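You operate a simulated robot arm through the tools that you are given. There is no shell and no other tool. Be economical: measure what you need, move in short steps, check, and stop when the job is done.

You run a simulated two-armed robot. Do the job below in one go: nothing can be reset, and whatever is moved stays where it is left.

TASK
Pick up the rubber sleeve with the largest size on its label from the top of the site box with one hand, pass it to the other hand and put it on the low site board shelf.

Only the result counts: the job must be done as asked and must still hold three seconds after the hand-in. Knocking over, shifting, dropping, spilling or breaking anything else fails it.

THE ROBOT
Two 7-joint arms with two-finger parallel grippers on one trunk, on a base that drives. Base frame: it is fixed to the floor where the robot stands at the start and does not move with it; the origin is under the middle of the robot, x ahead of it, y to its left, z up. Readings come in cm, degrees, newtons and seconds.
The left shoulder is at the start at [11, 16.9, 138], the right one opposite. With the tool pointing down near the work surface each hand reaches from about 10 to 62 cm from the robot's upright axis, wherever it stands, measured 20 degrees to its own side. Places, roughly: low site board shelf (115x24 cm) [-50, 414, 40]. Payload 1.57 kg a hand.
Tool frame (each hand has its own): the origin (TCP) lies between the finger pads and is the grasp point; the fingertips stand 3 cm ahead of it; z points along the fingers, y is the line along which they close. The gripper opens to 8 cm. The fingers are 1.7 cm wide and 1.2 cm thick; the gripper's body (4 by 8.2 cm) begins 8 cm behind the TCP.
Orientation is told as [roll, pitch, yaw] about the base's x, y, z axes, in that order, counted from this pose: with the fingers straight down and closing along the base's y, the tool's x points along the base's -x, its y along +y and its z along -z.

THE INTERFACE
- The arms move only by the tool step_arm. It takes "left_rows", "right_rows" or both (then of equal length, played together; a hand with none holds still); each is a list of rows, each an object of numbers (a shift or turn left out is 0, a gripper value left out holds the last): "x", "y", "z": the shift along the base's x, y, z in units of 150 mm (1.0 is 150 mm); "ax", "ay", "az": the turn, a rotation vector about the base's x, y, z in units of 60 degrees (1.0 is 60 degrees); "grip": the gripper command, from -1 (fully open) to 1 (shut), values between in proportion. In form: [{"x": .., "y": .., "z": .., "ax": .., "ay": .., "az": .., "grip": ..}, ...]. A call has 1 to 8 rows; each row is the pose to reach, as a shift and turn from the pose commanded when the call began. A call with a number of a shift or a turn outside -1 to 1 is refused whole. A row lasts 0.2 s, in which the tool goes at most 5 cm and 8.6 degrees; a call with a longer step from one row to the next is refused whole, and so is a gripper value outside its range. Where a pose cannot be reached the arm comes as near as it can. A force on the tool above 40 N (or 10 N above the force at the start of the call, whichever is more), or a blocked arm, ends the call early, and 0.2 s more pass. The fingers move at their own pace (about 7.2 cm/s each) and stop on an object; they squeeze with about 20 N. The grip force told is the motor's: it shows also when the fingers shut on nothing. Time passes only in rows, and 0.2 s behind the last, so rows that repeat a pose let the fingers close. It gives the time, the measured TCP pose, the force on the tool (base axes), the opening and the grip force at its end, in the units of the frame above (readings bear some noise), with the torque about the TCP (base axes, N m) and any sound that the robot's microphone picked up.
- Cameras (640 x 400 px; columns grow to the right, rows downward): "scene" is now at [14.82, -0.75, 155.35]; the picture's right is [-0.09, -1.00, 0.00], its down [-0.85, 0.08, -0.52] and it looks along [0.52, -0.05, -0.85] (base axes); focal length 277 px, centre (320, 200). "left" rides on the left gripper at [7.2, 0.7, -12.2] in its tool frame; the picture's right is [-0.09, 1.00, 0.00], its down [-0.84, -0.08, -0.54] and it looks along [-0.54, -0.05, 0.84] (tool axes); focal length 238 px, centre (320, 200). "right" rides on the right gripper at [7.2, -0.7, -12.2] in its tool frame; the picture's right is [0.09, 1.00, 0.00], its down [-0.84, 0.08, -0.54] and it looks along [-0.54, 0.05, 0.84] (tool axes); focal length 238 px, centre (320, 200). There is no depth. A picture from a camera that has moved, and an enlarged one, comes with that camera's place and axes in the base frame and with its lens.
- capture(camera): a new picture of that camera. It takes no simulated time.
- slide_trunk(by): slides the trunk up (or, below 0, down) by that many cm; the arms and the scene camera ride with it, the base frame stays. It gives what a move gives, with no picture.
- roll_base(legs): drives the robot by 1 to 6 legs, each [ahead, left, turn to the left] in cm, cm and degrees, along the robot's own axes; the way and the turn of a leg run together, so that a leg with both is an arc; at most 150 cm and 180 degrees a leg. The arms and the cameras ride along, it lands a little off, and it stops where it bumps. It gives what a move gives.
- head_to(pan, tilt): turns the head with the scene camera to pan (to the left, within 86 degrees either way) and tilt (down, from -29 to 69), counted from straight ahead of the robot. It gives what a move gives.
- zoom(camera, box): a new picture of the part [left, top, right, bottom] of that camera's present view, enlarged. It takes no simulated time.
- job_done(): hands the job in; it is judged then, once.

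Go step by step. Nothing tells you exact positions but the pictures and the camera data: compare them with the known pose of the tool, close in by small moves and look again before you grip or let go. The budget is 120 turns and 92 pictures, counting those below and the enlarged ones. Unless the task says otherwise, let go and move clear before handing in, and close with one line.

The tools are called after "Request:" by a JSON object that holds its "fn" and its "kwargs". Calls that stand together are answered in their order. step_arm: Moves the arms, as the interface text tells. Its arguments: {"type":"object","properties":{"left_rows":{"type":"array","items":{"type":"object","properties":{"x":{"type":"number"},"y":{"type":"number"},"z":{"type":"number"},"ax":{"type":"number"},"ay":{"type":"number"},"az":{"type":"number"},"grip":{"type":"number"}}}},"right_rows":{"type":"array","items":{"type":"object","properties":{"x":{"type":"number"},"y":{"type":"number"},"z":{"type":"number"},"ax":{"type":"number"},"ay":{"type":"number"},"az":{"type":"number"},"grip":{"type":"number"}}}}},"required":[]} The other tools are called the same way: slide_trunk (by) slides the trunk up or down; roll_base (legs) drives the base; head_to (pan, tilt) turns the head that bears the scene camera; capture (camera) takes a picture; zoom (camera, box) takes an enlarged picture of a part of a camera's view; job_done () hands the job in.

At the start:

```text
time: 0.0
left_eef_pos: [65.38, 15.9, 84.59]
left_tool_rot: [0.1, 0.0, 0.0]
left_contact_force: [-0.2, -1.0, 0.0]
left_torque: [-0.02, 0.02, -0.03]
left_opening: 8.01
left_finger_force: 0.0
right_eef_pos: [46.23, -22.35, 79.9]
right_tool_rot: [0.0, 0.0, 0.0]
right_contact_force: [1.2, -0.5, 1.1]
right_torque: [0.0, -0.02, -0.01]
right_opening: 8.01
right_finger_force: 0.0
trunk travel left (down, up): [-69.4, 19.6]
robot x, y, heading: [0.18, 0.2, 0.1]
head pan, tilt: [-5.3, 58.6]
```

scene: 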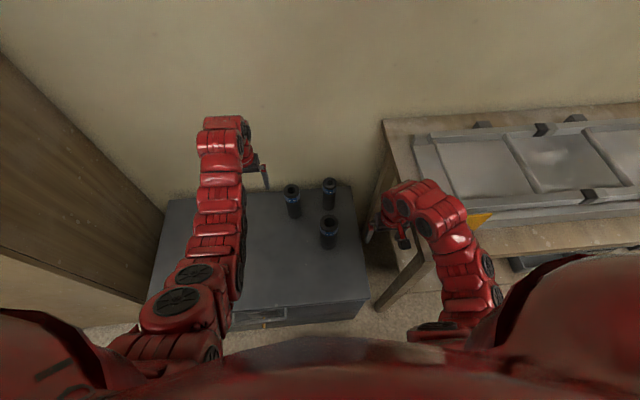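
right: 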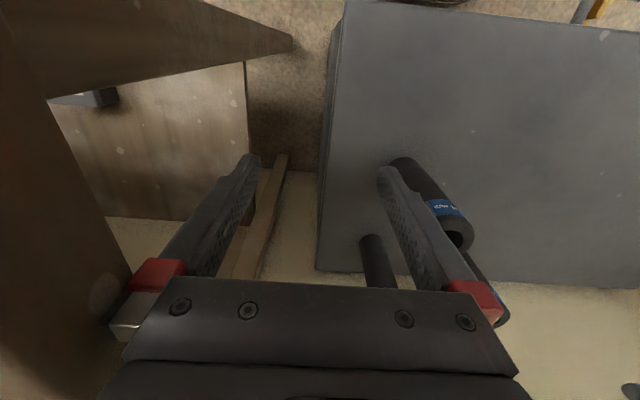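
left: 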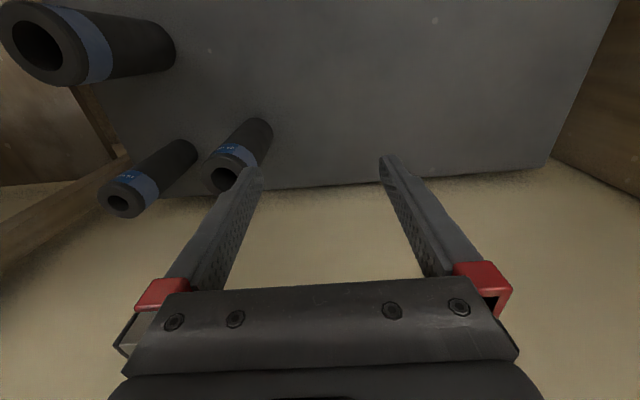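

I see three sleeves standing on the dark box, ahead and slightly right. I'll zoom in to read their labels.

Request:
{"fn": "zoom", "kwargs": {"camera": "scene", "box": [260, 160, 360, 260]}}

Request:
{"fn": "zoom", "kwargs": {"camera": "left", "box": [0, 0, 280, 220]}}

Request:
{"fn": "zoom", "kwargs": {"camera": "right", "box": [340, 140, 520, 340]}}

```text
4.00 times, centred on (310, 210) of scene
camera zoom: at [14.82, -0.75, 155.35], right [-0.09, -1.0, 0.0], down [-0.85, 0.08, -0.52], along [0.52, -0.05, -0.85], focal length 1109 px, centre (360, 160)
```

zoom: 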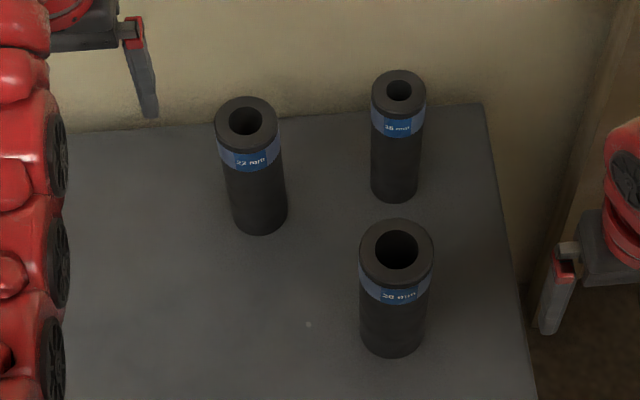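

```text
1.82 times, centred on (140, 110) of left
camera zoom: at [58.25, 16.62, 96.8], right [0.09, 1.0, 0.0], down [0.84, -0.08, 0.54], along [0.54, -0.05, -0.84], focal length 433 px, centre (647, 364)
```

zoom: 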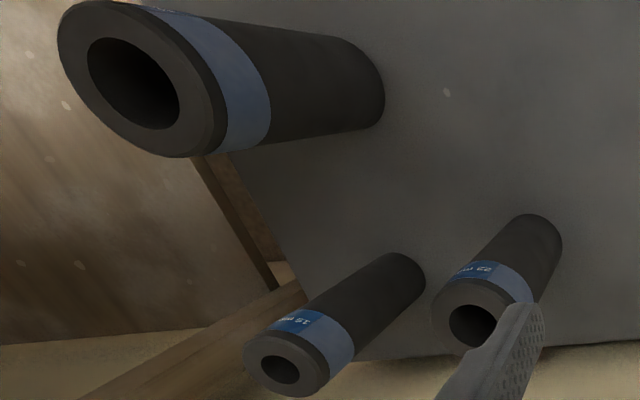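

```text
2.00 times, centred on (430, 240) of right
camera zoom: at [39.2, -23.05, 92.08], right [-0.09, 1.0, 0.0], down [0.84, 0.08, 0.54], along [0.54, 0.05, -0.84], focal length 477 px, centre (100, 120)
```

zoom: 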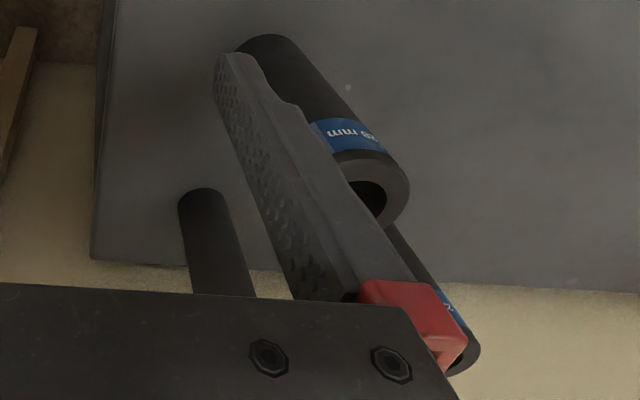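

The labels look like 22, 18 and 26/28/20. I'll zoom in closer to be sure.

Request:
{"fn": "zoom", "kwargs": {"camera": "scene", "box": [310, 225, 346, 247]}}

Request:
{"fn": "zoom", "kwargs": {"camera": "right", "box": [420, 190, 470, 225]}}

Request:
{"fn": "zoom", "kwargs": {"camera": "scene", "box": [280, 180, 340, 212]}}

```text
16.00 times, centred on (328, 236) of scene
camera zoom: at [14.82, -0.75, 155.35], right [-0.09, -1.0, 0.0], down [-0.85, 0.08, -0.52], along [0.52, -0.05, -0.85], focal length 4434 px, centre (192, -376)
```

zoom: 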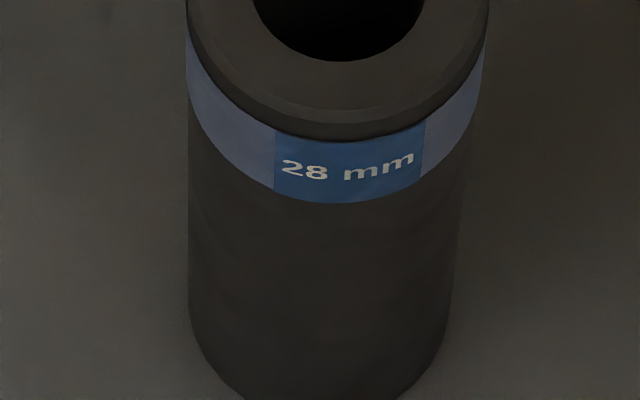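

```text
11.43 times, centred on (445, 208) of right
camera zoom: at [39.2, -23.05, 92.08], right [-0.09, 1.0, 0.0], down [0.84, 0.08, 0.54], along [0.54, 0.05, -0.84], focal length 2724 px, centre (-1109, 114)
```

zoom: 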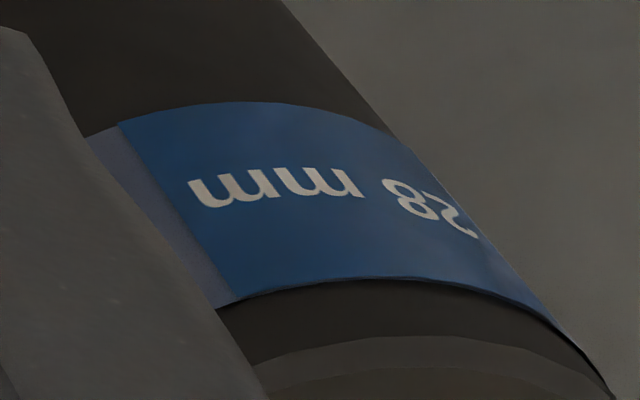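

```text
10.67 times, centred on (310, 196) of scene
camera zoom: at [14.82, -0.75, 155.35], right [-0.09, -1.0, 0.0], down [-0.85, 0.08, -0.52], along [0.52, -0.05, -0.85], focal length 2956 px, centre (427, 243)
```

zoom: 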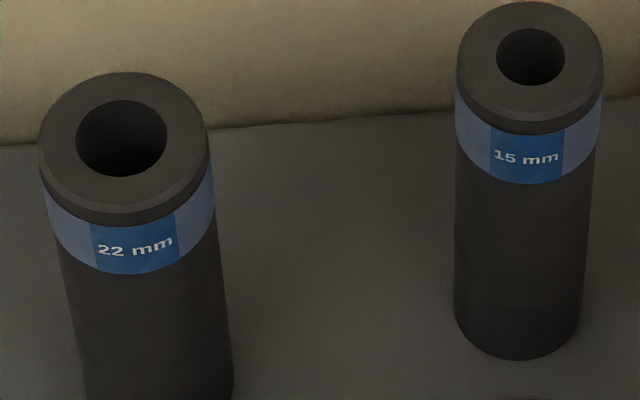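

The 28 mm sleeve is the front right one, with its top at about (56, -8, 72.5) and roughly 6 cm wide. I'll take a look towards the shelf on the left before moving.

Request:
{"fn": "head_to", "kwargs": {"pan": 84, "tilt": 15}}

Request:
{"fn": "capture", "kwargs": {"camera": "scene"}}

Request:
{"fn": "head_to", "kwargs": {"pan": 0, "tilt": 55}}

Request:
{"fn": "capture", "kwargs": {"camera": "scene"}}

```text
time: 1.6
left_eef_pos: [65.34, 15.86, 84.59]
left_tool_rot: [-0.1, 0.0, 0.0]
left_contact_force: [0.5, -0.9, 0.0]
left_torque: [0.02, 0.0, -0.05]
left_opening: 7.99
left_finger_force: 0.1
right_eef_pos: [46.41, -22.34, 79.88]
right_tool_rot: [0.1, -0.1, 0.0]
right_contact_force: [-0.1, -0.1, -0.5]
right_torque: [0.01, -0.01, 0.04]
right_opening: 8.01
right_finger_force: 0.1
trunk travel left (down, up): [-69.4, 19.6]
robot x, y, heading: [-0.18, 0.19, -0.1]
head pan, tilt: [84.0, 15.0]
```

```text
82 pictures are left
camera scene: at [9.01, 9.18, 161.82], right [0.99, -0.11, 0.0], down [-0.03, -0.26, -0.97], along [0.1, 0.96, -0.26], focal length 277 px, centre (320, 200)
```

scene: 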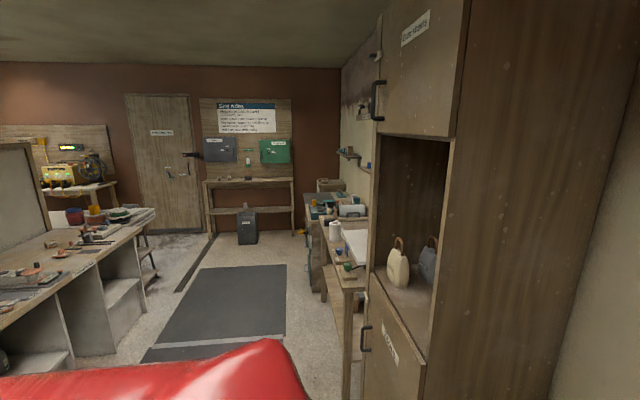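

```text
time: 3.2
left_eef_pos: [65.46, 15.95, 84.59]
left_tool_rot: [0.0, 0.0, 0.0]
left_contact_force: [-1.0, -0.2, 0.8]
left_torque: [-0.01, 0.02, 0.01]
left_opening: 8.0
left_finger_force: 0.0
right_eef_pos: [46.39, -22.31, 79.77]
right_tool_rot: [0.0, -0.1, 0.1]
right_contact_force: [-0.5, 0.3, 0.6]
right_torque: [0.01, -0.03, -0.02]
right_opening: 7.99
right_finger_force: 0.1
trunk travel left (down, up): [-69.4, 19.6]
robot x, y, heading: [0.1, -0.32, -0.2]
head pan, tilt: [0.0, 55.0]
```

```text
81 pictures are left
camera scene: at [15.24, -0.11, 155.8], right [0.0, -1.0, 0.0], down [-0.82, 0.0, -0.57], along [0.57, 0.0, -0.82], focal length 277 px, centre (320, 200)
```

scene: 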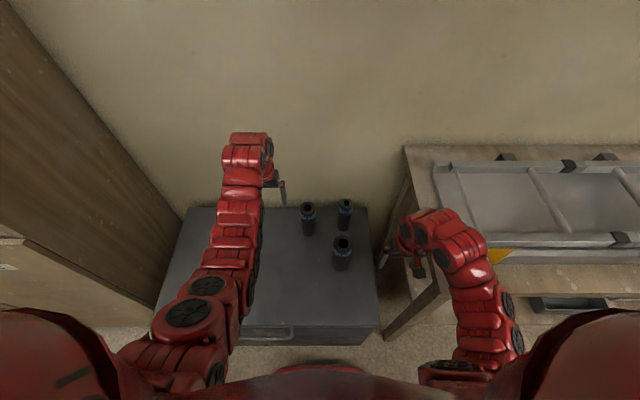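

The site board rack is ahead once I turn left, with a clear aisle and about 40 cm of space above the low shelf. First I'll bring the right hand above the 28 mm sleeve and check.

Request:
{"fn": "step_arm", "kwargs": {"right_rows": [{"x": 0.15, "y": 0.23, "z": 0.05}, {"x": 0.31, "y": 0.47, "z": 0.07}, {"x": 0.47, "y": 0.71, "z": 0.07}, {"x": 0.63, "y": 0.95, "z": 0.07}, {"x": 0.63, "y": 0.95, "z": 0.07}]}}

Request:
{"fn": "capture", "kwargs": {"camera": "right"}}

Request:
{"fn": "capture", "kwargs": {"camera": "scene"}}

```text
time: 4.4
left_eef_pos: [65.34, 15.94, 84.65]
left_tool_rot: [0.1, -0.1, 0.0]
left_contact_force: [-0.5, -0.4, -0.4]
left_torque: [0.0, -0.01, 0.02]
left_opening: 7.99
left_finger_force: 0.0
right_eef_pos: [55.87, -8.17, 81.09]
right_tool_rot: [0.0, -0.1, 0.0]
right_contact_force: [-0.4, 0.5, 0.3]
right_torque: [-0.02, -0.01, 0.01]
right_opening: 8.02
right_finger_force: 0.0
trunk travel left (down, up): [-69.4, 19.6]
robot x, y, heading: [0.07, 0.39, 0.1]
head pan, tilt: [0.0, 55.0]
```

```text
80 pictures are left
camera right: at [48.75, -8.88, 93.41], right [-0.09, 1.0, 0.0], down [0.84, 0.08, 0.54], along [0.54, 0.05, -0.84], focal length 238 px, centre (320, 200)
```

right: 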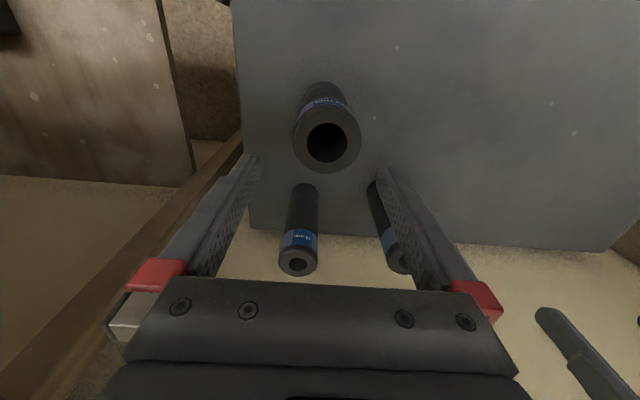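

```text
79 pictures are left
camera scene: at [15.18, -0.22, 155.8], right [0.0, -1.0, 0.0], down [-0.82, 0.0, -0.57], along [0.57, 0.0, -0.82], focal length 277 px, centre (320, 200)
```

scene: 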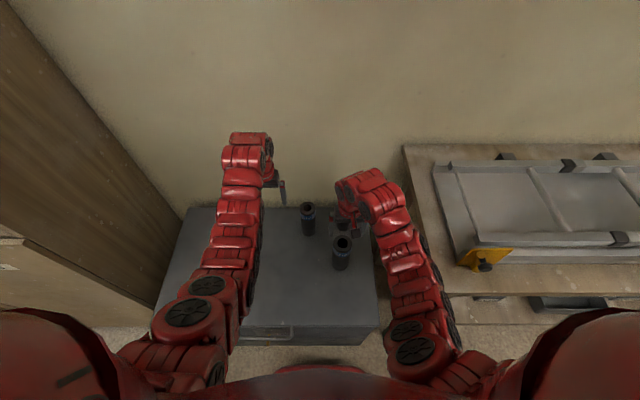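

The sleeve is at about (55.8, -7.7). I'll centre the hand, go partway down and check.

Request:
{"fn": "step_arm", "kwargs": {"right_rows": [{"y": 0.03, "z": -0.13}, {"y": 0.03, "z": -0.26}, {"y": 0.03, "z": -0.26}]}}

Request:
{"fn": "capture", "kwargs": {"camera": "right"}}

```text
time: 5.2
left_eef_pos: [65.41, 15.93, 84.6]
left_tool_rot: [0.0, -0.1, 0.1]
left_contact_force: [-0.3, 0.4, 0.5]
left_torque: [-0.01, 0.0, -0.05]
left_opening: 7.99
left_finger_force: 0.1
right_eef_pos: [55.64, -7.63, 77.02]
right_tool_rot: [0.0, -0.1, -0.1]
right_contact_force: [0.3, 1.4, -0.3]
right_torque: [0.04, -0.03, 0.03]
right_opening: 8.02
right_finger_force: 0.1
trunk travel left (down, up): [-69.4, 19.6]
robot x, y, heading: [0.17, 0.13, -0.1]
head pan, tilt: [0.0, 55.0]
```

```text
78 pictures are left
camera right: at [48.61, -8.3, 89.41], right [-0.09, 1.0, 0.0], down [0.84, 0.08, 0.54], along [0.54, 0.05, -0.84], focal length 238 px, centre (320, 200)
```

right: 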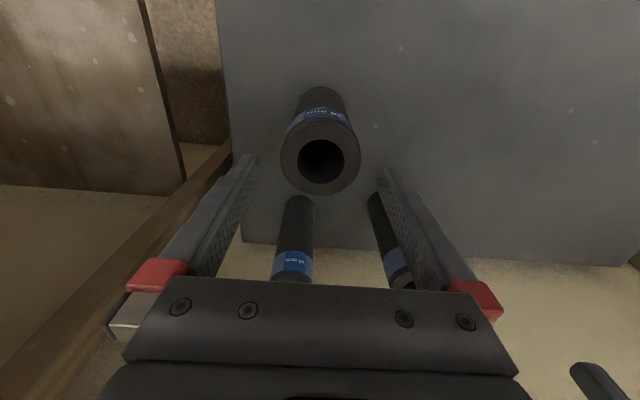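

Well centred. I'll descend and close the gripper.

Request:
{"fn": "step_arm", "kwargs": {"right_rows": [{"z": -0.14}, {"z": -0.28}, {"z": -0.42}, {"z": -0.56}, {"z": -0.56}]}}

Request:
{"fn": "capture", "kwargs": {"camera": "right"}}

Request:
{"fn": "zoom", "kwargs": {"camera": "scene", "box": [270, 160, 420, 290]}}

```text
time: 6.4
left_eef_pos: [65.38, 15.86, 84.71]
left_tool_rot: [0.0, -0.1, 0.0]
left_contact_force: [0.6, 0.2, -0.3]
left_torque: [0.01, 0.0, -0.01]
left_opening: 7.99
left_finger_force: 0.1
right_eef_pos: [55.46, -7.79, 68.62]
right_tool_rot: [0.0, -0.1, 0.0]
right_contact_force: [-0.4, -0.4, 0.5]
right_torque: [-0.01, -0.04, 0.03]
right_opening: 8.0
right_finger_force: 0.2
trunk travel left (down, up): [-69.4, 19.6]
robot x, y, heading: [-0.18, -0.06, -0.2]
head pan, tilt: [0.0, 55.0]
```

```text
77 pictures are left
camera right: at [48.39, -8.44, 80.94], right [-0.09, 1.0, 0.0], down [0.84, 0.08, 0.54], along [0.54, 0.05, -0.84], focal length 238 px, centre (320, 200)
```

right: 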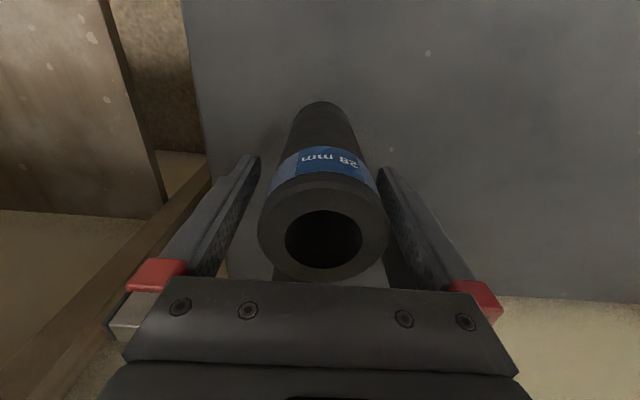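

```text
3.08 times, centred on (345, 225) of scene
camera zoom: at [15.22, -0.12, 155.8], right [0.0, -1.0, 0.0], down [-0.82, 0.0, -0.57], along [0.57, 0.0, -0.82], focal length 853 px, centre (243, 123)
```

zoom: 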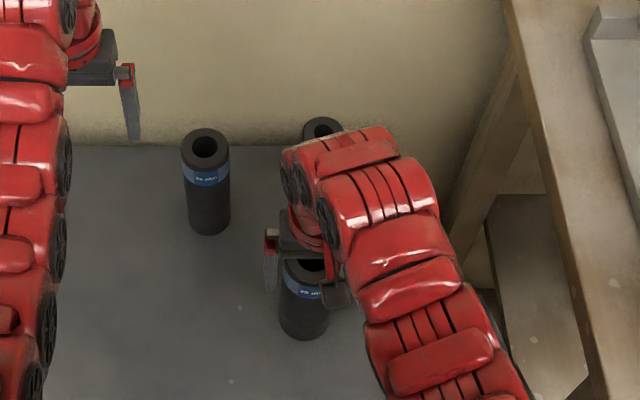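

The sleeve is centred between the fingers, so I'll close and lift slightly.

Request:
{"fn": "step_arm", "kwargs": {"right_rows": [{"grip": 1}, {"grip": 1}, {"grip": 1}, {"grip": 1}]}}

Request:
{"fn": "step_arm", "kwargs": {"right_rows": [{"z": 0.1}, {"z": 0.3}, {"z": 0.6}, {"z": 0.9}, {"z": 1.0}]}}

Request:
{"fn": "capture", "kwargs": {"camera": "right"}}

Request:
{"fn": "capture", "kwargs": {"camera": "left"}}

```text
time: 7.4
left_eef_pos: [65.32, 15.88, 84.61]
left_tool_rot: [0.0, -0.1, 0.0]
left_contact_force: [-0.3, -0.2, 1.1]
left_torque: [-0.03, 0.0, -0.01]
left_opening: 8.01
left_finger_force: 0.1
right_eef_pos: [55.52, -7.8, 68.62]
right_tool_rot: [-0.1, -0.1, 0.0]
right_contact_force: [-0.5, -0.5, -1.0]
right_torque: [0.0, -0.01, -0.01]
right_opening: 6.16
right_finger_force: 20.1
trunk travel left (down, up): [-69.4, 19.6]
robot x, y, heading: [0.08, 0.23, 0.2]
head pan, tilt: [0.0, 55.0]
```

```text
time: 8.6
left_eef_pos: [65.3, 15.89, 84.59]
left_tool_rot: [0.0, 0.0, 0.0]
left_contact_force: [0.0, 0.5, 0.2]
left_torque: [0.01, 0.01, 0.01]
left_opening: 8.03
left_finger_force: 0.0
right_eef_pos: [55.89, -7.48, 83.81]
right_tool_rot: [-0.2, 0.0, -0.1]
right_contact_force: [0.7, 0.1, -0.1]
right_torque: [0.01, -0.02, 0.01]
right_opening: 6.19
right_finger_force: 20.0
trunk travel left (down, up): [-69.4, 19.6]
robot x, y, heading: [0.04, -0.07, -0.1]
head pan, tilt: [0.0, 55.0]
```

```text
75 pictures are left
camera right: at [48.66, -8.18, 96.07], right [-0.09, 1.0, 0.0], down [0.84, 0.08, 0.54], along [0.54, 0.05, -0.84], focal length 238 px, centre (320, 200)
```

right: 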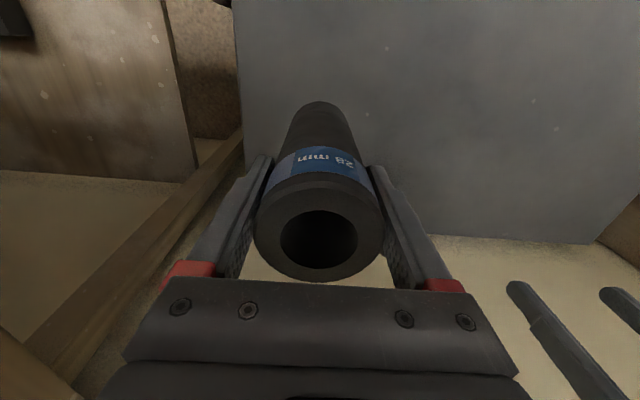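

```text
74 pictures are left
camera left: at [58.27, 16.61, 96.79], right [0.09, 1.0, 0.0], down [0.84, -0.08, 0.54], along [0.54, -0.05, -0.84], focal length 238 px, centre (320, 200)
```

left: 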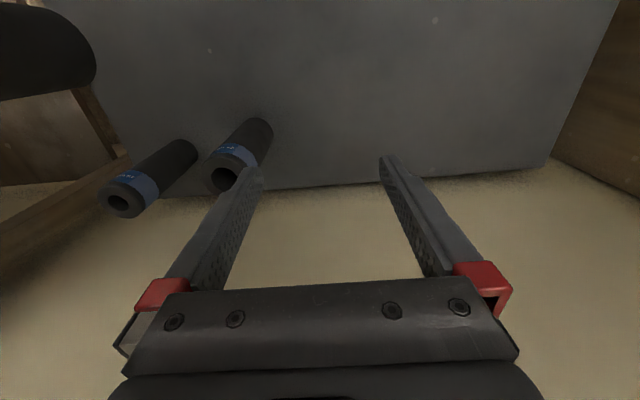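

The sleeve is held. I'll lift it to a handover spot in front of the robot, then pull the left hand back and pitch it forward.

Request:
{"fn": "step_arm", "kwargs": {"right_rows": [{"z": 0.3}, {"z": 0.6}, {"x": -0.05, "y": 0.1, "z": 0.8}, {"x": -0.15, "y": 0.3, "z": 0.88}, {"x": -0.2, "y": 0.5, "z": 0.88}, {"x": -0.2, "y": 0.5, "z": 0.88}]}}

Request:
{"fn": "step_arm", "kwargs": {"left_rows": [{"x": -0.2, "y": 0.1, "z": 0.05, "ay": -0.125}, {"x": -0.4, "y": 0.2, "z": 0.1, "ay": -0.25}, {"x": -0.6, "y": 0.25, "z": 0.15, "ay": -0.375}, {"x": -0.8, "y": 0.3, "z": 0.2, "ay": -0.5}, {"x": -1.0, "y": 0.3, "z": 0.3, "ay": -0.625}, {"x": -1.0, "y": 0.3, "z": 0.3, "ay": -0.75}, {"x": -1.0, "y": 0.3, "z": 0.3, "ay": -0.875}, {"x": -1.0, "y": 0.3, "z": 0.3, "ay": -1.0}]}}

Request:
{"fn": "capture", "kwargs": {"camera": "left"}}

Request:
{"fn": "capture", "kwargs": {"camera": "scene"}}

```text
time: 10.0
left_eef_pos: [65.28, 15.83, 84.62]
left_tool_rot: [0.0, 0.0, 0.0]
left_contact_force: [-0.3, 0.1, 0.2]
left_torque: [-0.02, 0.0, -0.03]
left_opening: 8.0
left_finger_force: 0.0
right_eef_pos: [51.98, -0.93, 88.3]
right_tool_rot: [0.2, -0.2, -0.2]
right_contact_force: [-0.4, -0.5, 0.0]
right_torque: [0.0, 0.0, 0.02]
right_opening: 6.19
right_finger_force: 20.0
right hand out of reach, approached as far as the arm can: row 2, 3, 4, 5, 6
trunk travel left (down, up): [-69.4, 19.6]
robot x, y, heading: [-0.01, 0.15, -0.1]
head pan, tilt: [0.0, 55.0]
```

```text
time: 11.8
left_eef_pos: [49.9, 17.3, 86.7]
left_tool_rot: [-0.9, -59.8, 0.5]
left_contact_force: [-0.3, -0.1, 1.2]
left_torque: [0.0, 0.03, 0.01]
left_opening: 7.99
left_finger_force: 0.1
left hand out of reach, approached as far as the arm can: row 5, 6, 7, 8
right_eef_pos: [51.79, -1.09, 88.37]
right_tool_rot: [0.3, -0.3, 0.0]
right_contact_force: [0.5, 0.6, -0.4]
right_torque: [0.01, -0.01, 0.01]
right_opening: 6.17
right_finger_force: 19.9
trunk travel left (down, up): [-69.4, 19.6]
robot x, y, heading: [-0.02, -0.3, -0.2]
head pan, tilt: [0.0, 55.0]
```

```text
73 pictures are left
camera left: at [35.9, 18.05, 86.55], right [0.05, 1.0, 0.07], down [-0.05, -0.07, 1.0], along [1.0, -0.05, 0.04], focal length 238 px, centre (320, 200)
```

left: 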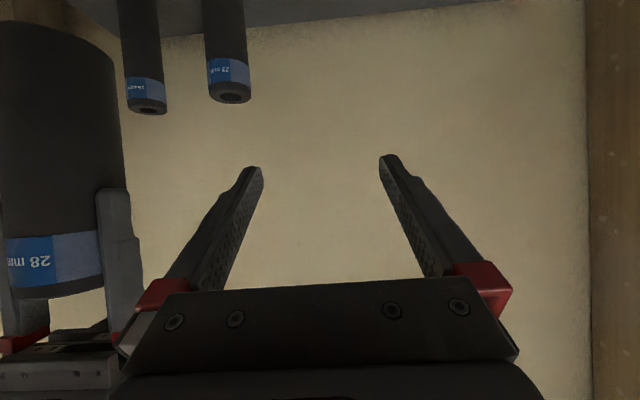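

```text
72 pictures are left
camera scene: at [14.98, -0.35, 155.82], right [0.0, -1.0, 0.0], down [-0.82, 0.0, -0.57], along [0.57, 0.0, -0.82], focal length 277 px, centre (320, 200)
```

scene: 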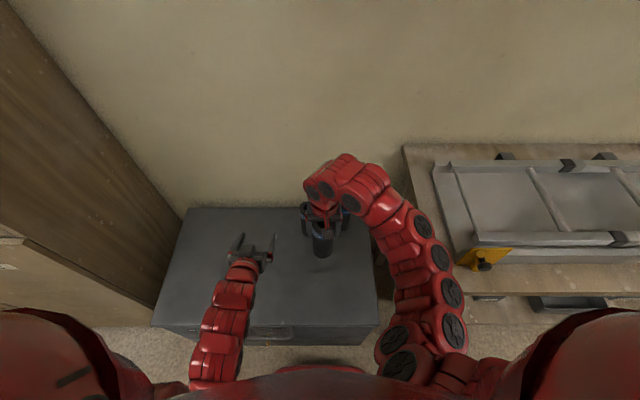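

Both hands hit fold limits at this height below the shoulders. I'll raise the trunk so the hands can work lower relative to it.

Request:
{"fn": "slide_trunk", "kwargs": {"by": 18}}

Request:
{"fn": "step_arm", "kwargs": {"right_rows": [{"x": 0.1, "z": -0.2}, {"x": 0.2, "z": -0.4}, {"x": 0.25, "z": -0.55}, {"x": 0.25, "z": -0.55}], "left_rows": [{"x": -0.2, "z": -0.1}, {"x": -0.4, "z": -0.25}, {"x": -0.6, "z": -0.45}, {"x": -0.7, "z": -0.65}]}}

Request:
{"fn": "capture", "kwargs": {"camera": "left"}}

```text
time: 13.8
left_eef_pos: [50.13, 17.43, 104.61]
left_tool_rot: [-1.1, -59.6, 0.9]
left_contact_force: [0.1, 0.0, -0.9]
left_torque: [0.02, 0.0, -0.03]
left_opening: 8.02
left_finger_force: 0.1
right_eef_pos: [51.96, -0.91, 106.19]
right_tool_rot: [0.2, -0.2, -0.2]
right_contact_force: [-0.2, -0.2, -0.5]
right_torque: [-0.03, -0.01, -0.01]
right_opening: 6.17
right_finger_force: 19.8
trunk travel left (down, up): [-87.4, 1.6]
robot x, y, heading: [-0.16, -0.12, -0.1]
head pan, tilt: [0.0, 55.0]
```

```text
time: 14.8
left_eef_pos: [39.79, 17.63, 94.62]
left_tool_rot: [-1.1, -59.7, 0.7]
left_contact_force: [0.4, 0.0, 0.6]
left_torque: [-0.01, -0.02, 0.02]
left_opening: 7.99
left_finger_force: 0.1
right_eef_pos: [55.77, -1.18, 98.29]
right_tool_rot: [0.2, -0.3, 0.0]
right_contact_force: [0.4, 0.2, -1.0]
right_torque: [-0.02, 0.01, 0.01]
right_opening: 6.2
right_finger_force: 20.1
trunk travel left (down, up): [-87.4, 1.6]
robot x, y, heading: [0.09, 0.2, 0.2]
head pan, tilt: [0.0, 55.0]
```

```text
71 pictures are left
camera left: at [25.72, 18.38, 94.64], right [0.05, 1.0, 0.07], down [-0.05, -0.07, 1.0], along [1.0, -0.05, 0.04], focal length 238 px, centre (320, 200)
```

left: 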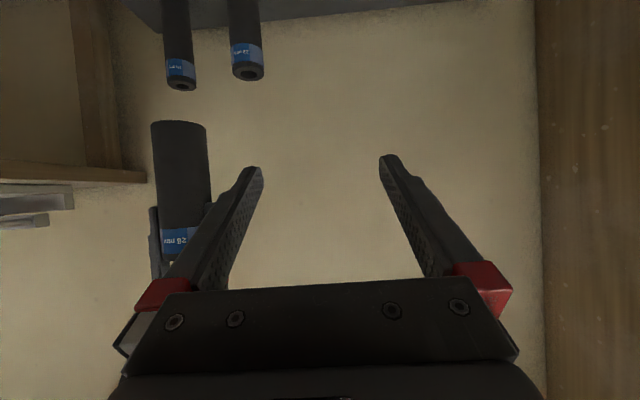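

The sleeve is about 16.4 cm long and its bottom is 12.7 cm below the right grip. I'll line the left hand up behind it at y -1.1, z 92.

Request:
{"fn": "step_arm", "kwargs": {"left_rows": [{"y": -0.3, "z": -0.04}, {"y": -0.6, "z": -0.1}, {"y": -0.9, "z": -0.17}, {"y": -0.9, "z": -0.17}]}}

Request:
{"fn": "step_arm", "kwargs": {"left_rows": [{"x": 0.1, "y": -0.17}, {"x": 0.2, "y": -0.35}, {"x": 0.28, "y": -0.35}, {"x": 0.28, "y": -0.35}]}}

Request:
{"fn": "capture", "kwargs": {"camera": "left"}}

Request:
{"fn": "capture", "kwargs": {"camera": "right"}}

```text
time: 15.6
left_eef_pos: [41.95, 5.67, 94.02]
left_tool_rot: [38.2, -60.3, -49.0]
left_contact_force: [-0.4, 0.7, 0.5]
left_torque: [0.0, -0.02, 0.0]
left_opening: 8.0
left_finger_force: 0.0
right_eef_pos: [55.71, -0.98, 98.27]
right_tool_rot: [0.1, -0.3, 0.0]
right_contact_force: [-0.2, 0.7, -0.9]
right_torque: [0.01, 0.0, -0.02]
right_opening: 6.19
right_finger_force: 19.9
trunk travel left (down, up): [-87.4, 1.6]
robot x, y, heading: [0.04, 0.11, -0.1]
head pan, tilt: [0.0, 55.0]
stopped in row 4 (left hand): the arm was blocked; the commanded pose is now the measured one
```

```text
time: 16.6
left_eef_pos: [45.99, 0.54, 93.6]
left_tool_rot: [37.6, -59.9, -48.6]
left_contact_force: [0.4, 0.1, -0.6]
left_torque: [-0.01, 0.01, 0.02]
left_opening: 8.02
left_finger_force: 0.0
right_eef_pos: [55.79, -1.15, 98.18]
right_tool_rot: [0.2, -0.2, 0.0]
right_contact_force: [-0.9, 0.0, 0.0]
right_torque: [-0.04, 0.04, 0.0]
right_opening: 6.2
right_finger_force: 20.0
trunk travel left (down, up): [-87.4, 1.6]
robot x, y, heading: [0.05, 0.02, 0.1]
head pan, tilt: [0.0, 55.0]
```

```text
70 pictures are left
camera left: at [32.88, 5.32, 92.31], right [0.27, 0.88, 0.38], down [-0.24, -0.33, 0.92], along [0.93, -0.34, 0.12], focal length 238 px, centre (320, 200)
```

left: 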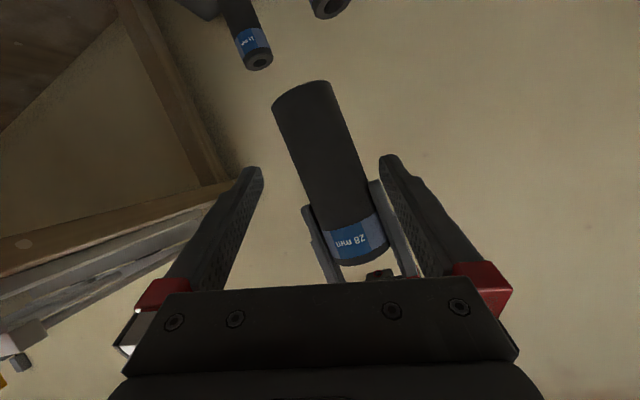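

```text
69 pictures are left
camera right: at [48.57, -1.88, 110.47], right [-0.09, 1.0, 0.0], down [0.83, 0.07, 0.55], along [0.54, 0.05, -0.84], focal length 238 px, centre (320, 200)
```

right: 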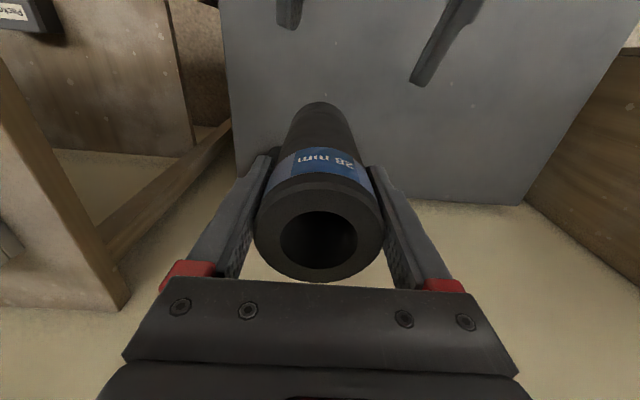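

The left arm twists when it crosses to y≈0. I'll move the handover to y≈+10: the left hand goes back out and levels its closing axis, then the right hand follows.

Request:
{"fn": "step_arm", "kwargs": {"left_rows": [{"x": -0.15, "y": 0.1}, {"x": -0.3, "y": 0.35, "ax": -0.08, "ay": 0.04, "az": 0.04}, {"x": -0.3, "y": 0.6, "z": -0.05, "ax": -0.18, "ay": 0.09, "az": 0.09}, {"x": -0.25, "y": 0.75, "z": -0.1, "ax": -0.275, "ay": 0.14, "az": 0.143}, {"x": -0.25, "y": 0.75, "z": -0.1, "ax": -0.275, "ay": 0.14, "az": 0.143}]}}

Request:
{"fn": "capture", "kwargs": {"camera": "left"}}

Request:
{"fn": "capture", "kwargs": {"camera": "scene"}}

```text
time: 17.7
left_eef_pos: [44.7, 10.84, 93.95]
left_tool_rot: [-28.3, -58.5, 29.5]
left_contact_force: [0.1, 0.2, -0.4]
left_torque: [-0.03, -0.05, 0.01]
left_opening: 8.01
left_finger_force: 0.1
right_eef_pos: [55.74, -1.0, 97.89]
right_tool_rot: [0.2, -0.3, -0.1]
right_contact_force: [-0.4, -0.2, -1.7]
right_torque: [-0.01, -0.02, -0.05]
right_opening: 6.21
right_finger_force: 20.1
trunk travel left (down, up): [-87.4, 1.6]
robot x, y, heading: [0.23, 0.19, -0.1]
head pan, tilt: [0.0, 55.0]
stopped in row 5 (left hand): the arm was blocked; the commanded pose is now the measured one
```

```text
68 pictures are left
camera left: at [30.67, 10.26, 93.26], right [-0.04, 0.99, -0.17], down [-0.09, 0.16, 0.98], along [0.99, 0.05, 0.09], focal length 238 px, centre (320, 200)
```

left: 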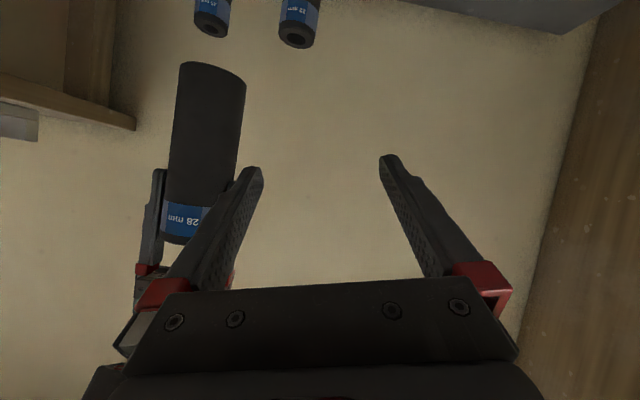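

```text
67 pictures are left
camera scene: at [15.26, -0.04, 173.5], right [0.0, -1.0, 0.0], down [-0.82, 0.0, -0.57], along [0.57, 0.0, -0.82], focal length 277 px, centre (320, 200)
```

scene: 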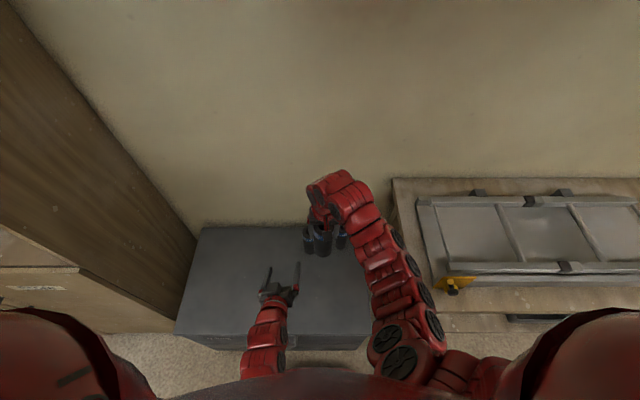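

I'll move both hands forward and lower, where the arms are less folded, and level the left hand again.

Request:
{"fn": "step_arm", "kwargs": {"right_rows": [{"x": 0.1, "y": 0.1, "z": -0.1}, {"x": 0.2, "y": 0.25, "z": -0.2}, {"x": 0.28, "y": 0.4, "z": -0.35}, {"x": 0.28, "y": 0.55, "z": -0.5}, {"x": 0.28, "y": 0.6, "z": -0.53}, {"x": 0.28, "y": 0.6, "z": -0.53}]}}

Request:
{"fn": "step_arm", "kwargs": {"left_rows": [{"z": -0.2}, {"x": 0.05, "z": -0.4, "ax": 0.06, "ay": 0.01, "az": -0.03}, {"x": 0.1, "z": -0.6, "ax": 0.12, "ay": 0.017, "az": -0.065}, {"x": 0.13, "z": -0.65, "ax": 0.18, "ay": 0.025, "az": -0.1}, {"x": 0.13, "z": -0.65, "ax": 0.238, "ay": 0.034, "az": -0.13}, {"x": 0.13, "z": -0.65, "ax": 0.238, "ay": 0.034, "az": -0.13}]}}

Request:
{"fn": "capture", "kwargs": {"camera": "left"}}

```text
time: 19.1
left_eef_pos: [44.7, 10.78, 94.19]
left_tool_rot: [-27.8, -58.7, 28.7]
left_contact_force: [-0.5, -0.9, -0.1]
left_torque: [-0.01, 0.0, 0.01]
left_opening: 8.02
left_finger_force: 0.0
right_eef_pos: [59.85, 8.03, 90.24]
right_tool_rot: [0.2, -0.3, 0.0]
right_contact_force: [-0.2, 0.2, -0.4]
right_torque: [0.0, -0.01, -0.01]
right_opening: 6.19
right_finger_force: 20.2
trunk travel left (down, up): [-87.4, 1.6]
robot x, y, heading: [0.45, -0.02, -0.3]
head pan, tilt: [0.0, 55.0]
```

```text
time: 20.5
left_eef_pos: [46.17, 10.86, 84.14]
left_tool_rot: [0.7, -59.3, -3.7]
left_contact_force: [-1.0, -0.2, -0.2]
left_torque: [0.0, -0.01, -0.01]
left_opening: 8.0
left_finger_force: 0.0
right_eef_pos: [59.78, 8.02, 90.16]
right_tool_rot: [0.2, -0.3, 0.0]
right_contact_force: [0.1, 0.9, -1.3]
right_torque: [0.01, -0.01, -0.03]
right_opening: 6.2
right_finger_force: 19.7
trunk travel left (down, up): [-87.4, 1.6]
robot x, y, heading: [-0.15, -0.39, 0.1]
head pan, tilt: [0.0, 55.0]
```

```text
66 pictures are left
camera left: at [32.23, 12.36, 84.22], right [0.1, 0.99, 0.09], down [-0.04, -0.08, 1.0], along [0.99, -0.1, 0.04], focal length 238 px, centre (320, 200)
```

left: 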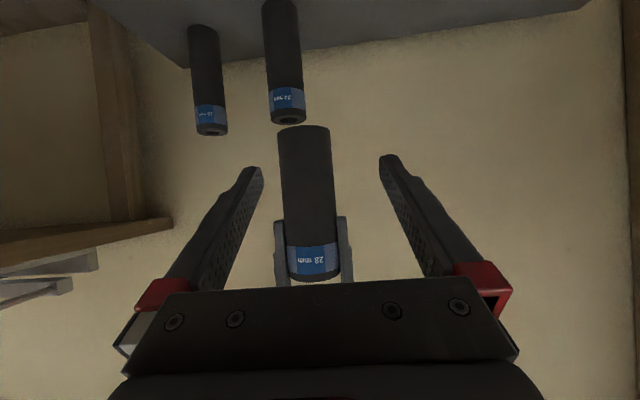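

The left hand is level and facing the sleeve. I'll align it in y and move in partway.

Request:
{"fn": "step_arm", "kwargs": {"left_rows": [{"x": 0.1, "y": -0.07}, {"x": 0.25, "y": -0.14}, {"x": 0.4, "y": -0.17}, {"x": 0.4, "y": -0.17}]}}

Request:
{"fn": "capture", "kwargs": {"camera": "left"}}

```text
time: 21.5
left_eef_pos: [52.26, 8.19, 84.01]
left_tool_rot: [0.6, -59.4, -3.6]
left_contact_force: [-0.4, -0.6, -0.3]
left_torque: [0.01, 0.0, 0.02]
left_opening: 8.01
left_finger_force: 0.1
right_eef_pos: [59.79, 8.01, 90.23]
right_tool_rot: [0.2, -0.3, -0.1]
right_contact_force: [1.0, 0.1, -0.5]
right_torque: [0.02, 0.0, -0.01]
right_opening: 6.18
right_finger_force: 19.7
trunk travel left (down, up): [-87.4, 1.6]
robot x, y, heading: [0.58, 0.15, -0.1]
head pan, tilt: [0.0, 55.0]
```

```text
65 pictures are left
camera left: at [38.28, 9.7, 84.12], right [0.1, 0.99, 0.08], down [-0.04, -0.08, 1.0], along [0.99, -0.1, 0.04], focal length 238 px, centre (320, 200)
```

left: 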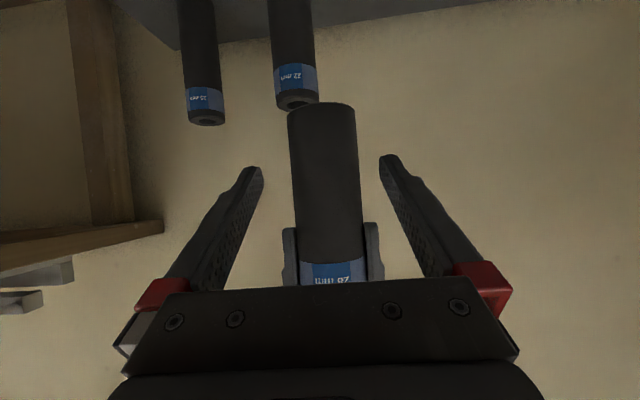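

Aligned. I'll close the remaining 7.5 cm.

Request:
{"fn": "step_arm", "kwargs": {"left_rows": [{"x": 0.15}, {"x": 0.3, "y": -0.005}, {"x": 0.42, "y": -0.01}, {"x": 0.5, "y": -0.01}, {"x": 0.5, "y": -0.01}]}}

Request:
{"fn": "capture", "kwargs": {"camera": "left"}}

Request:
{"fn": "capture", "kwargs": {"camera": "right"}}

```text
time: 22.7
left_eef_pos: [59.87, 8.34, 84.16]
left_tool_rot: [0.6, -59.5, -3.6]
left_contact_force: [0.6, 0.4, -0.5]
left_torque: [-0.02, 0.01, -0.01]
left_opening: 7.98
left_finger_force: 0.1
right_eef_pos: [59.73, 8.0, 90.22]
right_tool_rot: [0.2, -0.3, -0.1]
right_contact_force: [0.0, 0.5, -0.8]
right_torque: [-0.03, -0.02, 0.0]
right_opening: 6.2
right_finger_force: 20.0
trunk travel left (down, up): [-87.4, 1.6]
robot x, y, heading: [-0.35, -0.33, -0.1]
head pan, tilt: [0.0, 55.0]
```

```text
64 pictures are left
camera left: at [45.87, 9.68, 84.23], right [0.1, 0.99, 0.08], down [-0.05, -0.08, 1.0], along [0.99, -0.1, 0.04], focal length 238 px, centre (320, 200)
```

left: 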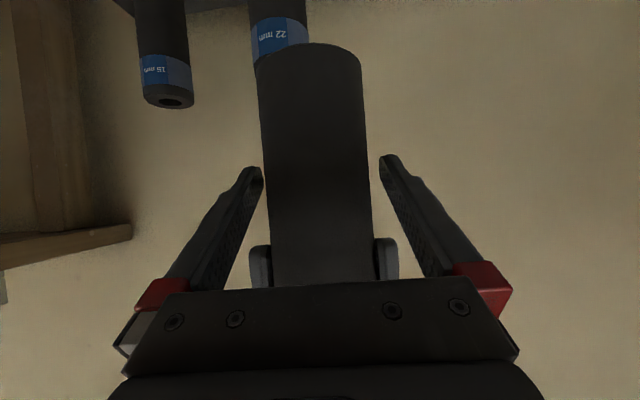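

```text
63 pictures are left
camera right: at [52.58, 7.27, 102.48], right [-0.09, 1.0, 0.0], down [0.83, 0.08, 0.55], along [0.54, 0.05, -0.84], focal length 238 px, centre (320, 200)
```

right: 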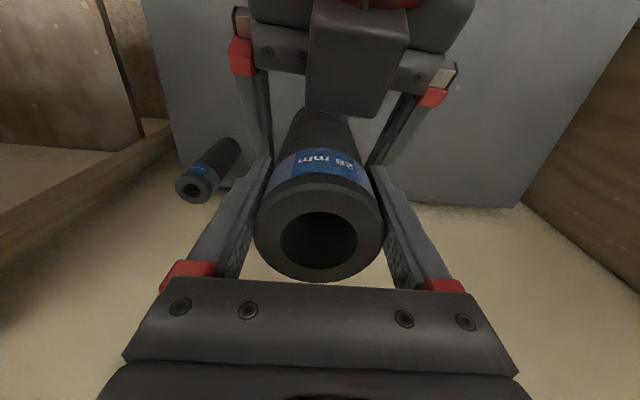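

The sleeve is between the left fingers. I'll close the left hand.

Request:
{"fn": "step_arm", "kwargs": {"left_rows": [{"y": -0.015, "grip": 0}, {"y": -0.015, "grip": 1}, {"y": -0.015, "grip": 1}, {"y": -0.015, "grip": 1}, {"y": -0.015, "grip": 1}]}}

```text
time: 23.9
left_eef_pos: [59.87, 7.97, 84.15]
left_tool_rot: [0.6, -59.3, -3.5]
left_contact_force: [2.3, 8.2, -2.7]
left_torque: [-0.34, 0.1, 0.01]
left_opening: 6.1
left_finger_force: 19.7
right_eef_pos: [59.74, 7.93, 90.19]
right_tool_rot: [0.1, -0.3, -0.1]
right_contact_force: [-2.4, -8.4, 3.2]
right_torque: [-0.16, 0.04, -0.08]
right_opening: 6.2
right_finger_force: 20.6
trunk travel left (down, up): [-87.4, 1.6]
robot x, y, heading: [0.14, -0.1, 0.2]
head pan, tilt: [0.0, 55.0]
```

Both hands hold the sleeve. I'll open the right hand and raise it straight up.

Request:
{"fn": "step_arm", "kwargs": {"right_rows": [{"grip": -1}, {"grip": -1}, {"grip": -1}, {"grip": -1}]}}

Request:
{"fn": "step_arm", "kwargs": {"right_rows": [{"z": 0.15}, {"z": 0.35}, {"z": 0.6}, {"z": 0.85}, {"z": 0.85}]}}

Request:
{"fn": "capture", "kwargs": {"camera": "left"}}

Request:
{"fn": "capture", "kwargs": {"camera": "right"}}

```text
time: 24.9
left_eef_pos: [59.81, 7.93, 84.06]
left_tool_rot: [0.6, -59.3, -3.6]
left_contact_force: [-0.3, -0.1, 0.1]
left_torque: [-0.01, -0.03, 0.0]
left_opening: 6.1
left_finger_force: 20.3
right_eef_pos: [59.74, 7.89, 90.24]
right_tool_rot: [0.1, -0.4, 0.0]
right_contact_force: [-0.3, 0.8, 0.2]
right_torque: [-0.02, -0.03, -0.02]
right_opening: 7.99
right_finger_force: 0.0
trunk travel left (down, up): [-87.4, 1.6]
robot x, y, heading: [0.05, -0.17, 0.3]
head pan, tilt: [0.0, 55.0]
```

```text
time: 26.1
left_eef_pos: [59.87, 7.92, 84.19]
left_tool_rot: [0.6, -59.4, -3.4]
left_contact_force: [0.7, -0.2, -0.2]
left_torque: [-0.01, 0.03, -0.01]
left_opening: 6.1
left_finger_force: 20.4
right_eef_pos: [59.88, 7.99, 102.84]
right_tool_rot: [0.1, -0.3, -0.2]
right_contact_force: [-0.4, 0.3, -0.1]
right_torque: [-0.01, 0.06, -0.01]
right_opening: 8.01
right_finger_force: 0.0
trunk travel left (down, up): [-87.4, 1.6]
robot x, y, heading: [-0.23, 0.17, -0.2]
head pan, tilt: [0.0, 55.0]
```

```text
62 pictures are left
camera left: at [45.87, 9.4, 84.19], right [0.1, 0.99, 0.08], down [-0.04, -0.08, 1.0], along [0.99, -0.1, 0.04], focal length 238 px, centre (320, 200)
```

left: 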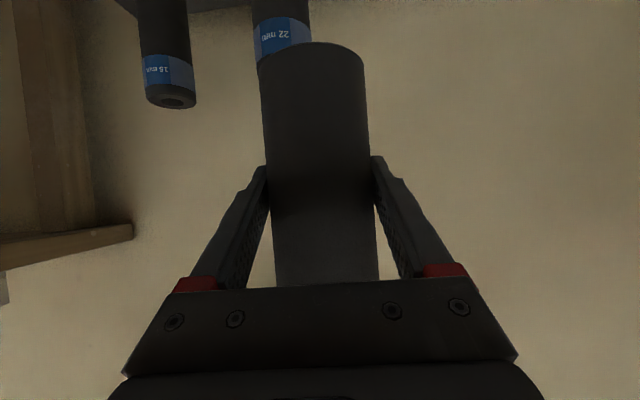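

```text
61 pictures are left
camera right: at [52.7, 7.27, 115.14], right [-0.09, 1.0, 0.0], down [0.83, 0.07, 0.55], along [0.54, 0.05, -0.84], focal length 238 px, centre (320, 200)
```

right: 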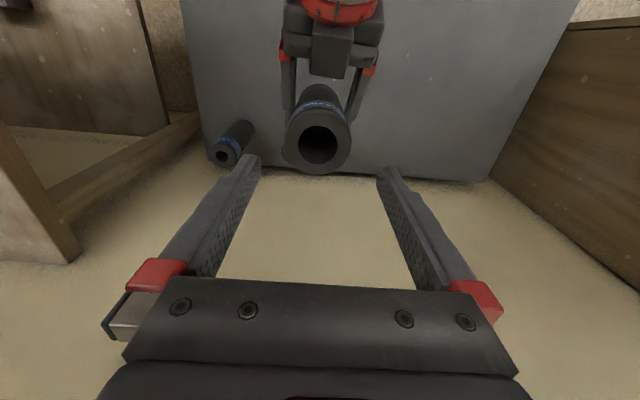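

Handover done. I'll move the right hand away to its own side and retract the left with the sleeve.

Request:
{"fn": "step_arm", "kwargs": {"right_rows": [{"y": -0.3}, {"y": -0.6}, {"y": -0.9}, {"x": -0.1, "y": -1.0}, {"x": -0.3, "y": -1.0}, {"x": -0.5, "y": -1.0}, {"x": -0.7, "y": -1.0, "z": -0.2}]}}

Request:
{"fn": "step_arm", "kwargs": {"right_rows": [{"y": -0.3, "z": -0.1}, {"y": -0.6, "x": -0.1, "z": -0.3}, {"y": -0.9, "x": -0.2, "z": -0.4}, {"y": -0.9, "x": -0.3, "z": -0.4}, {"y": -0.9, "x": -0.3, "z": -0.4}], "left_rows": [{"z": 0.1}, {"z": 0.2, "x": -0.1, "y": 0.1}, {"z": 0.25, "x": -0.25, "y": 0.25}, {"z": 0.25, "x": -0.4, "y": 0.35}, {"z": 0.25, "x": -0.5, "y": 0.4}]}}

Request:
{"fn": "head_to", "kwargs": {"pan": 80, "tilt": 40}}

Request:
{"fn": "capture", "kwargs": {"camera": "scene"}}

Request:
{"fn": "capture", "kwargs": {"camera": "left"}}

Request:
{"fn": "head_to", "kwargs": {"pan": -80, "tilt": 40}}

Request:
{"fn": "capture", "kwargs": {"camera": "scene"}}

```text
time: 27.7
left_eef_pos: [59.8, 7.78, 84.22]
left_tool_rot: [0.6, -59.4, -3.6]
left_contact_force: [-0.4, -1.0, -0.3]
left_torque: [-0.05, 0.0, -0.03]
left_opening: 6.11
left_finger_force: 19.7
right_eef_pos: [49.3, -7.04, 99.84]
right_tool_rot: [0.2, -0.2, -0.1]
right_contact_force: [-0.1, 0.5, -0.2]
right_torque: [0.0, 0.0, 0.01]
right_opening: 7.99
right_finger_force: 0.0
trunk travel left (down, up): [-87.4, 1.6]
robot x, y, heading: [0.26, -0.04, -0.2]
head pan, tilt: [0.0, 55.0]
```

```text
refused: row 2 steps farther than a row can; nothing moved
```

```text
time: 29.2
left_eef_pos: [59.85, 7.92, 84.19]
left_tool_rot: [0.6, -59.5, -3.7]
left_contact_force: [0.2, 0.1, 0.3]
left_torque: [-0.01, 0.02, -0.03]
left_opening: 6.1
left_finger_force: 19.7
right_eef_pos: [49.53, -7.1, 99.92]
right_tool_rot: [0.2, -0.1, -0.2]
right_contact_force: [0.0, -0.4, 0.5]
right_torque: [0.0, 0.0, 0.0]
right_opening: 7.99
right_finger_force: 0.1
trunk travel left (down, up): [-87.4, 1.6]
robot x, y, heading: [0.31, -0.03, 0.1]
head pan, tilt: [80.0, 40.0]
```

```text
60 pictures are left
camera scene: at [9.52, 8.24, 175.87], right [0.98, -0.17, 0.0], down [-0.11, -0.63, -0.77], along [0.13, 0.75, -0.64], focal length 277 px, centre (320, 200)
```

scene: 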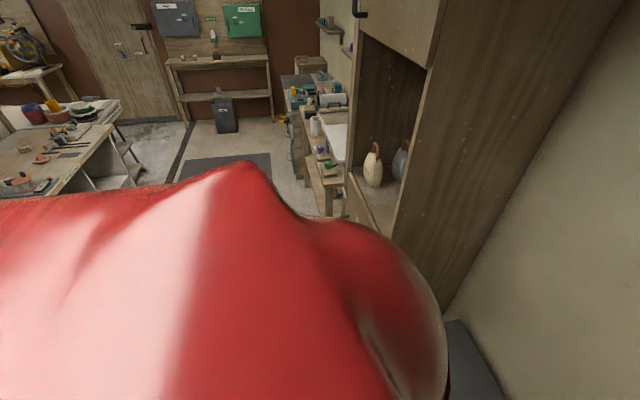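

```text
59 pictures are left
camera left: at [45.86, 9.39, 84.21], right [0.1, 0.99, 0.08], down [-0.04, -0.08, 1.0], along [0.99, -0.1, 0.04], focal length 238 px, centre (320, 200)
```

left: 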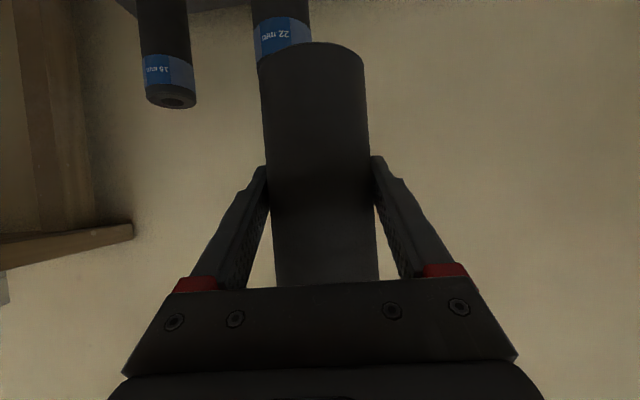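

```text
time: 31.7
left_eef_pos: [59.85, 7.92, 84.17]
left_tool_rot: [0.5, -59.4, -3.6]
left_contact_force: [-0.6, 0.3, -0.6]
left_torque: [0.0, 0.02, 0.01]
left_opening: 6.13
left_finger_force: 20.3
right_eef_pos: [49.43, -6.99, 99.83]
right_tool_rot: [0.2, -0.2, -0.1]
right_contact_force: [0.4, -0.3, -0.1]
right_torque: [-0.02, 0.0, -0.04]
right_opening: 7.99
right_finger_force: 0.0
trunk travel left (down, up): [-87.4, 1.6]
robot x, y, heading: [0.2, 0.03, 0.2]
head pan, tilt: [-80.0, 40.0]
```

```text
58 pictures are left
camera scene: at [9.52, -8.5, 175.87], right [-0.98, -0.17, 0.0], down [-0.11, 0.63, -0.77], along [0.13, -0.75, -0.64], focal length 277 px, centre (320, 200)
```

scene: 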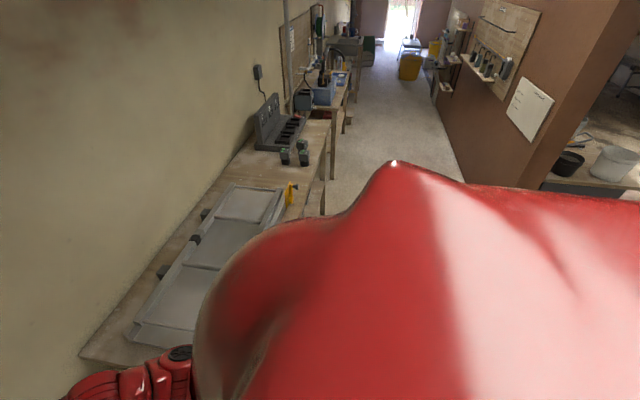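

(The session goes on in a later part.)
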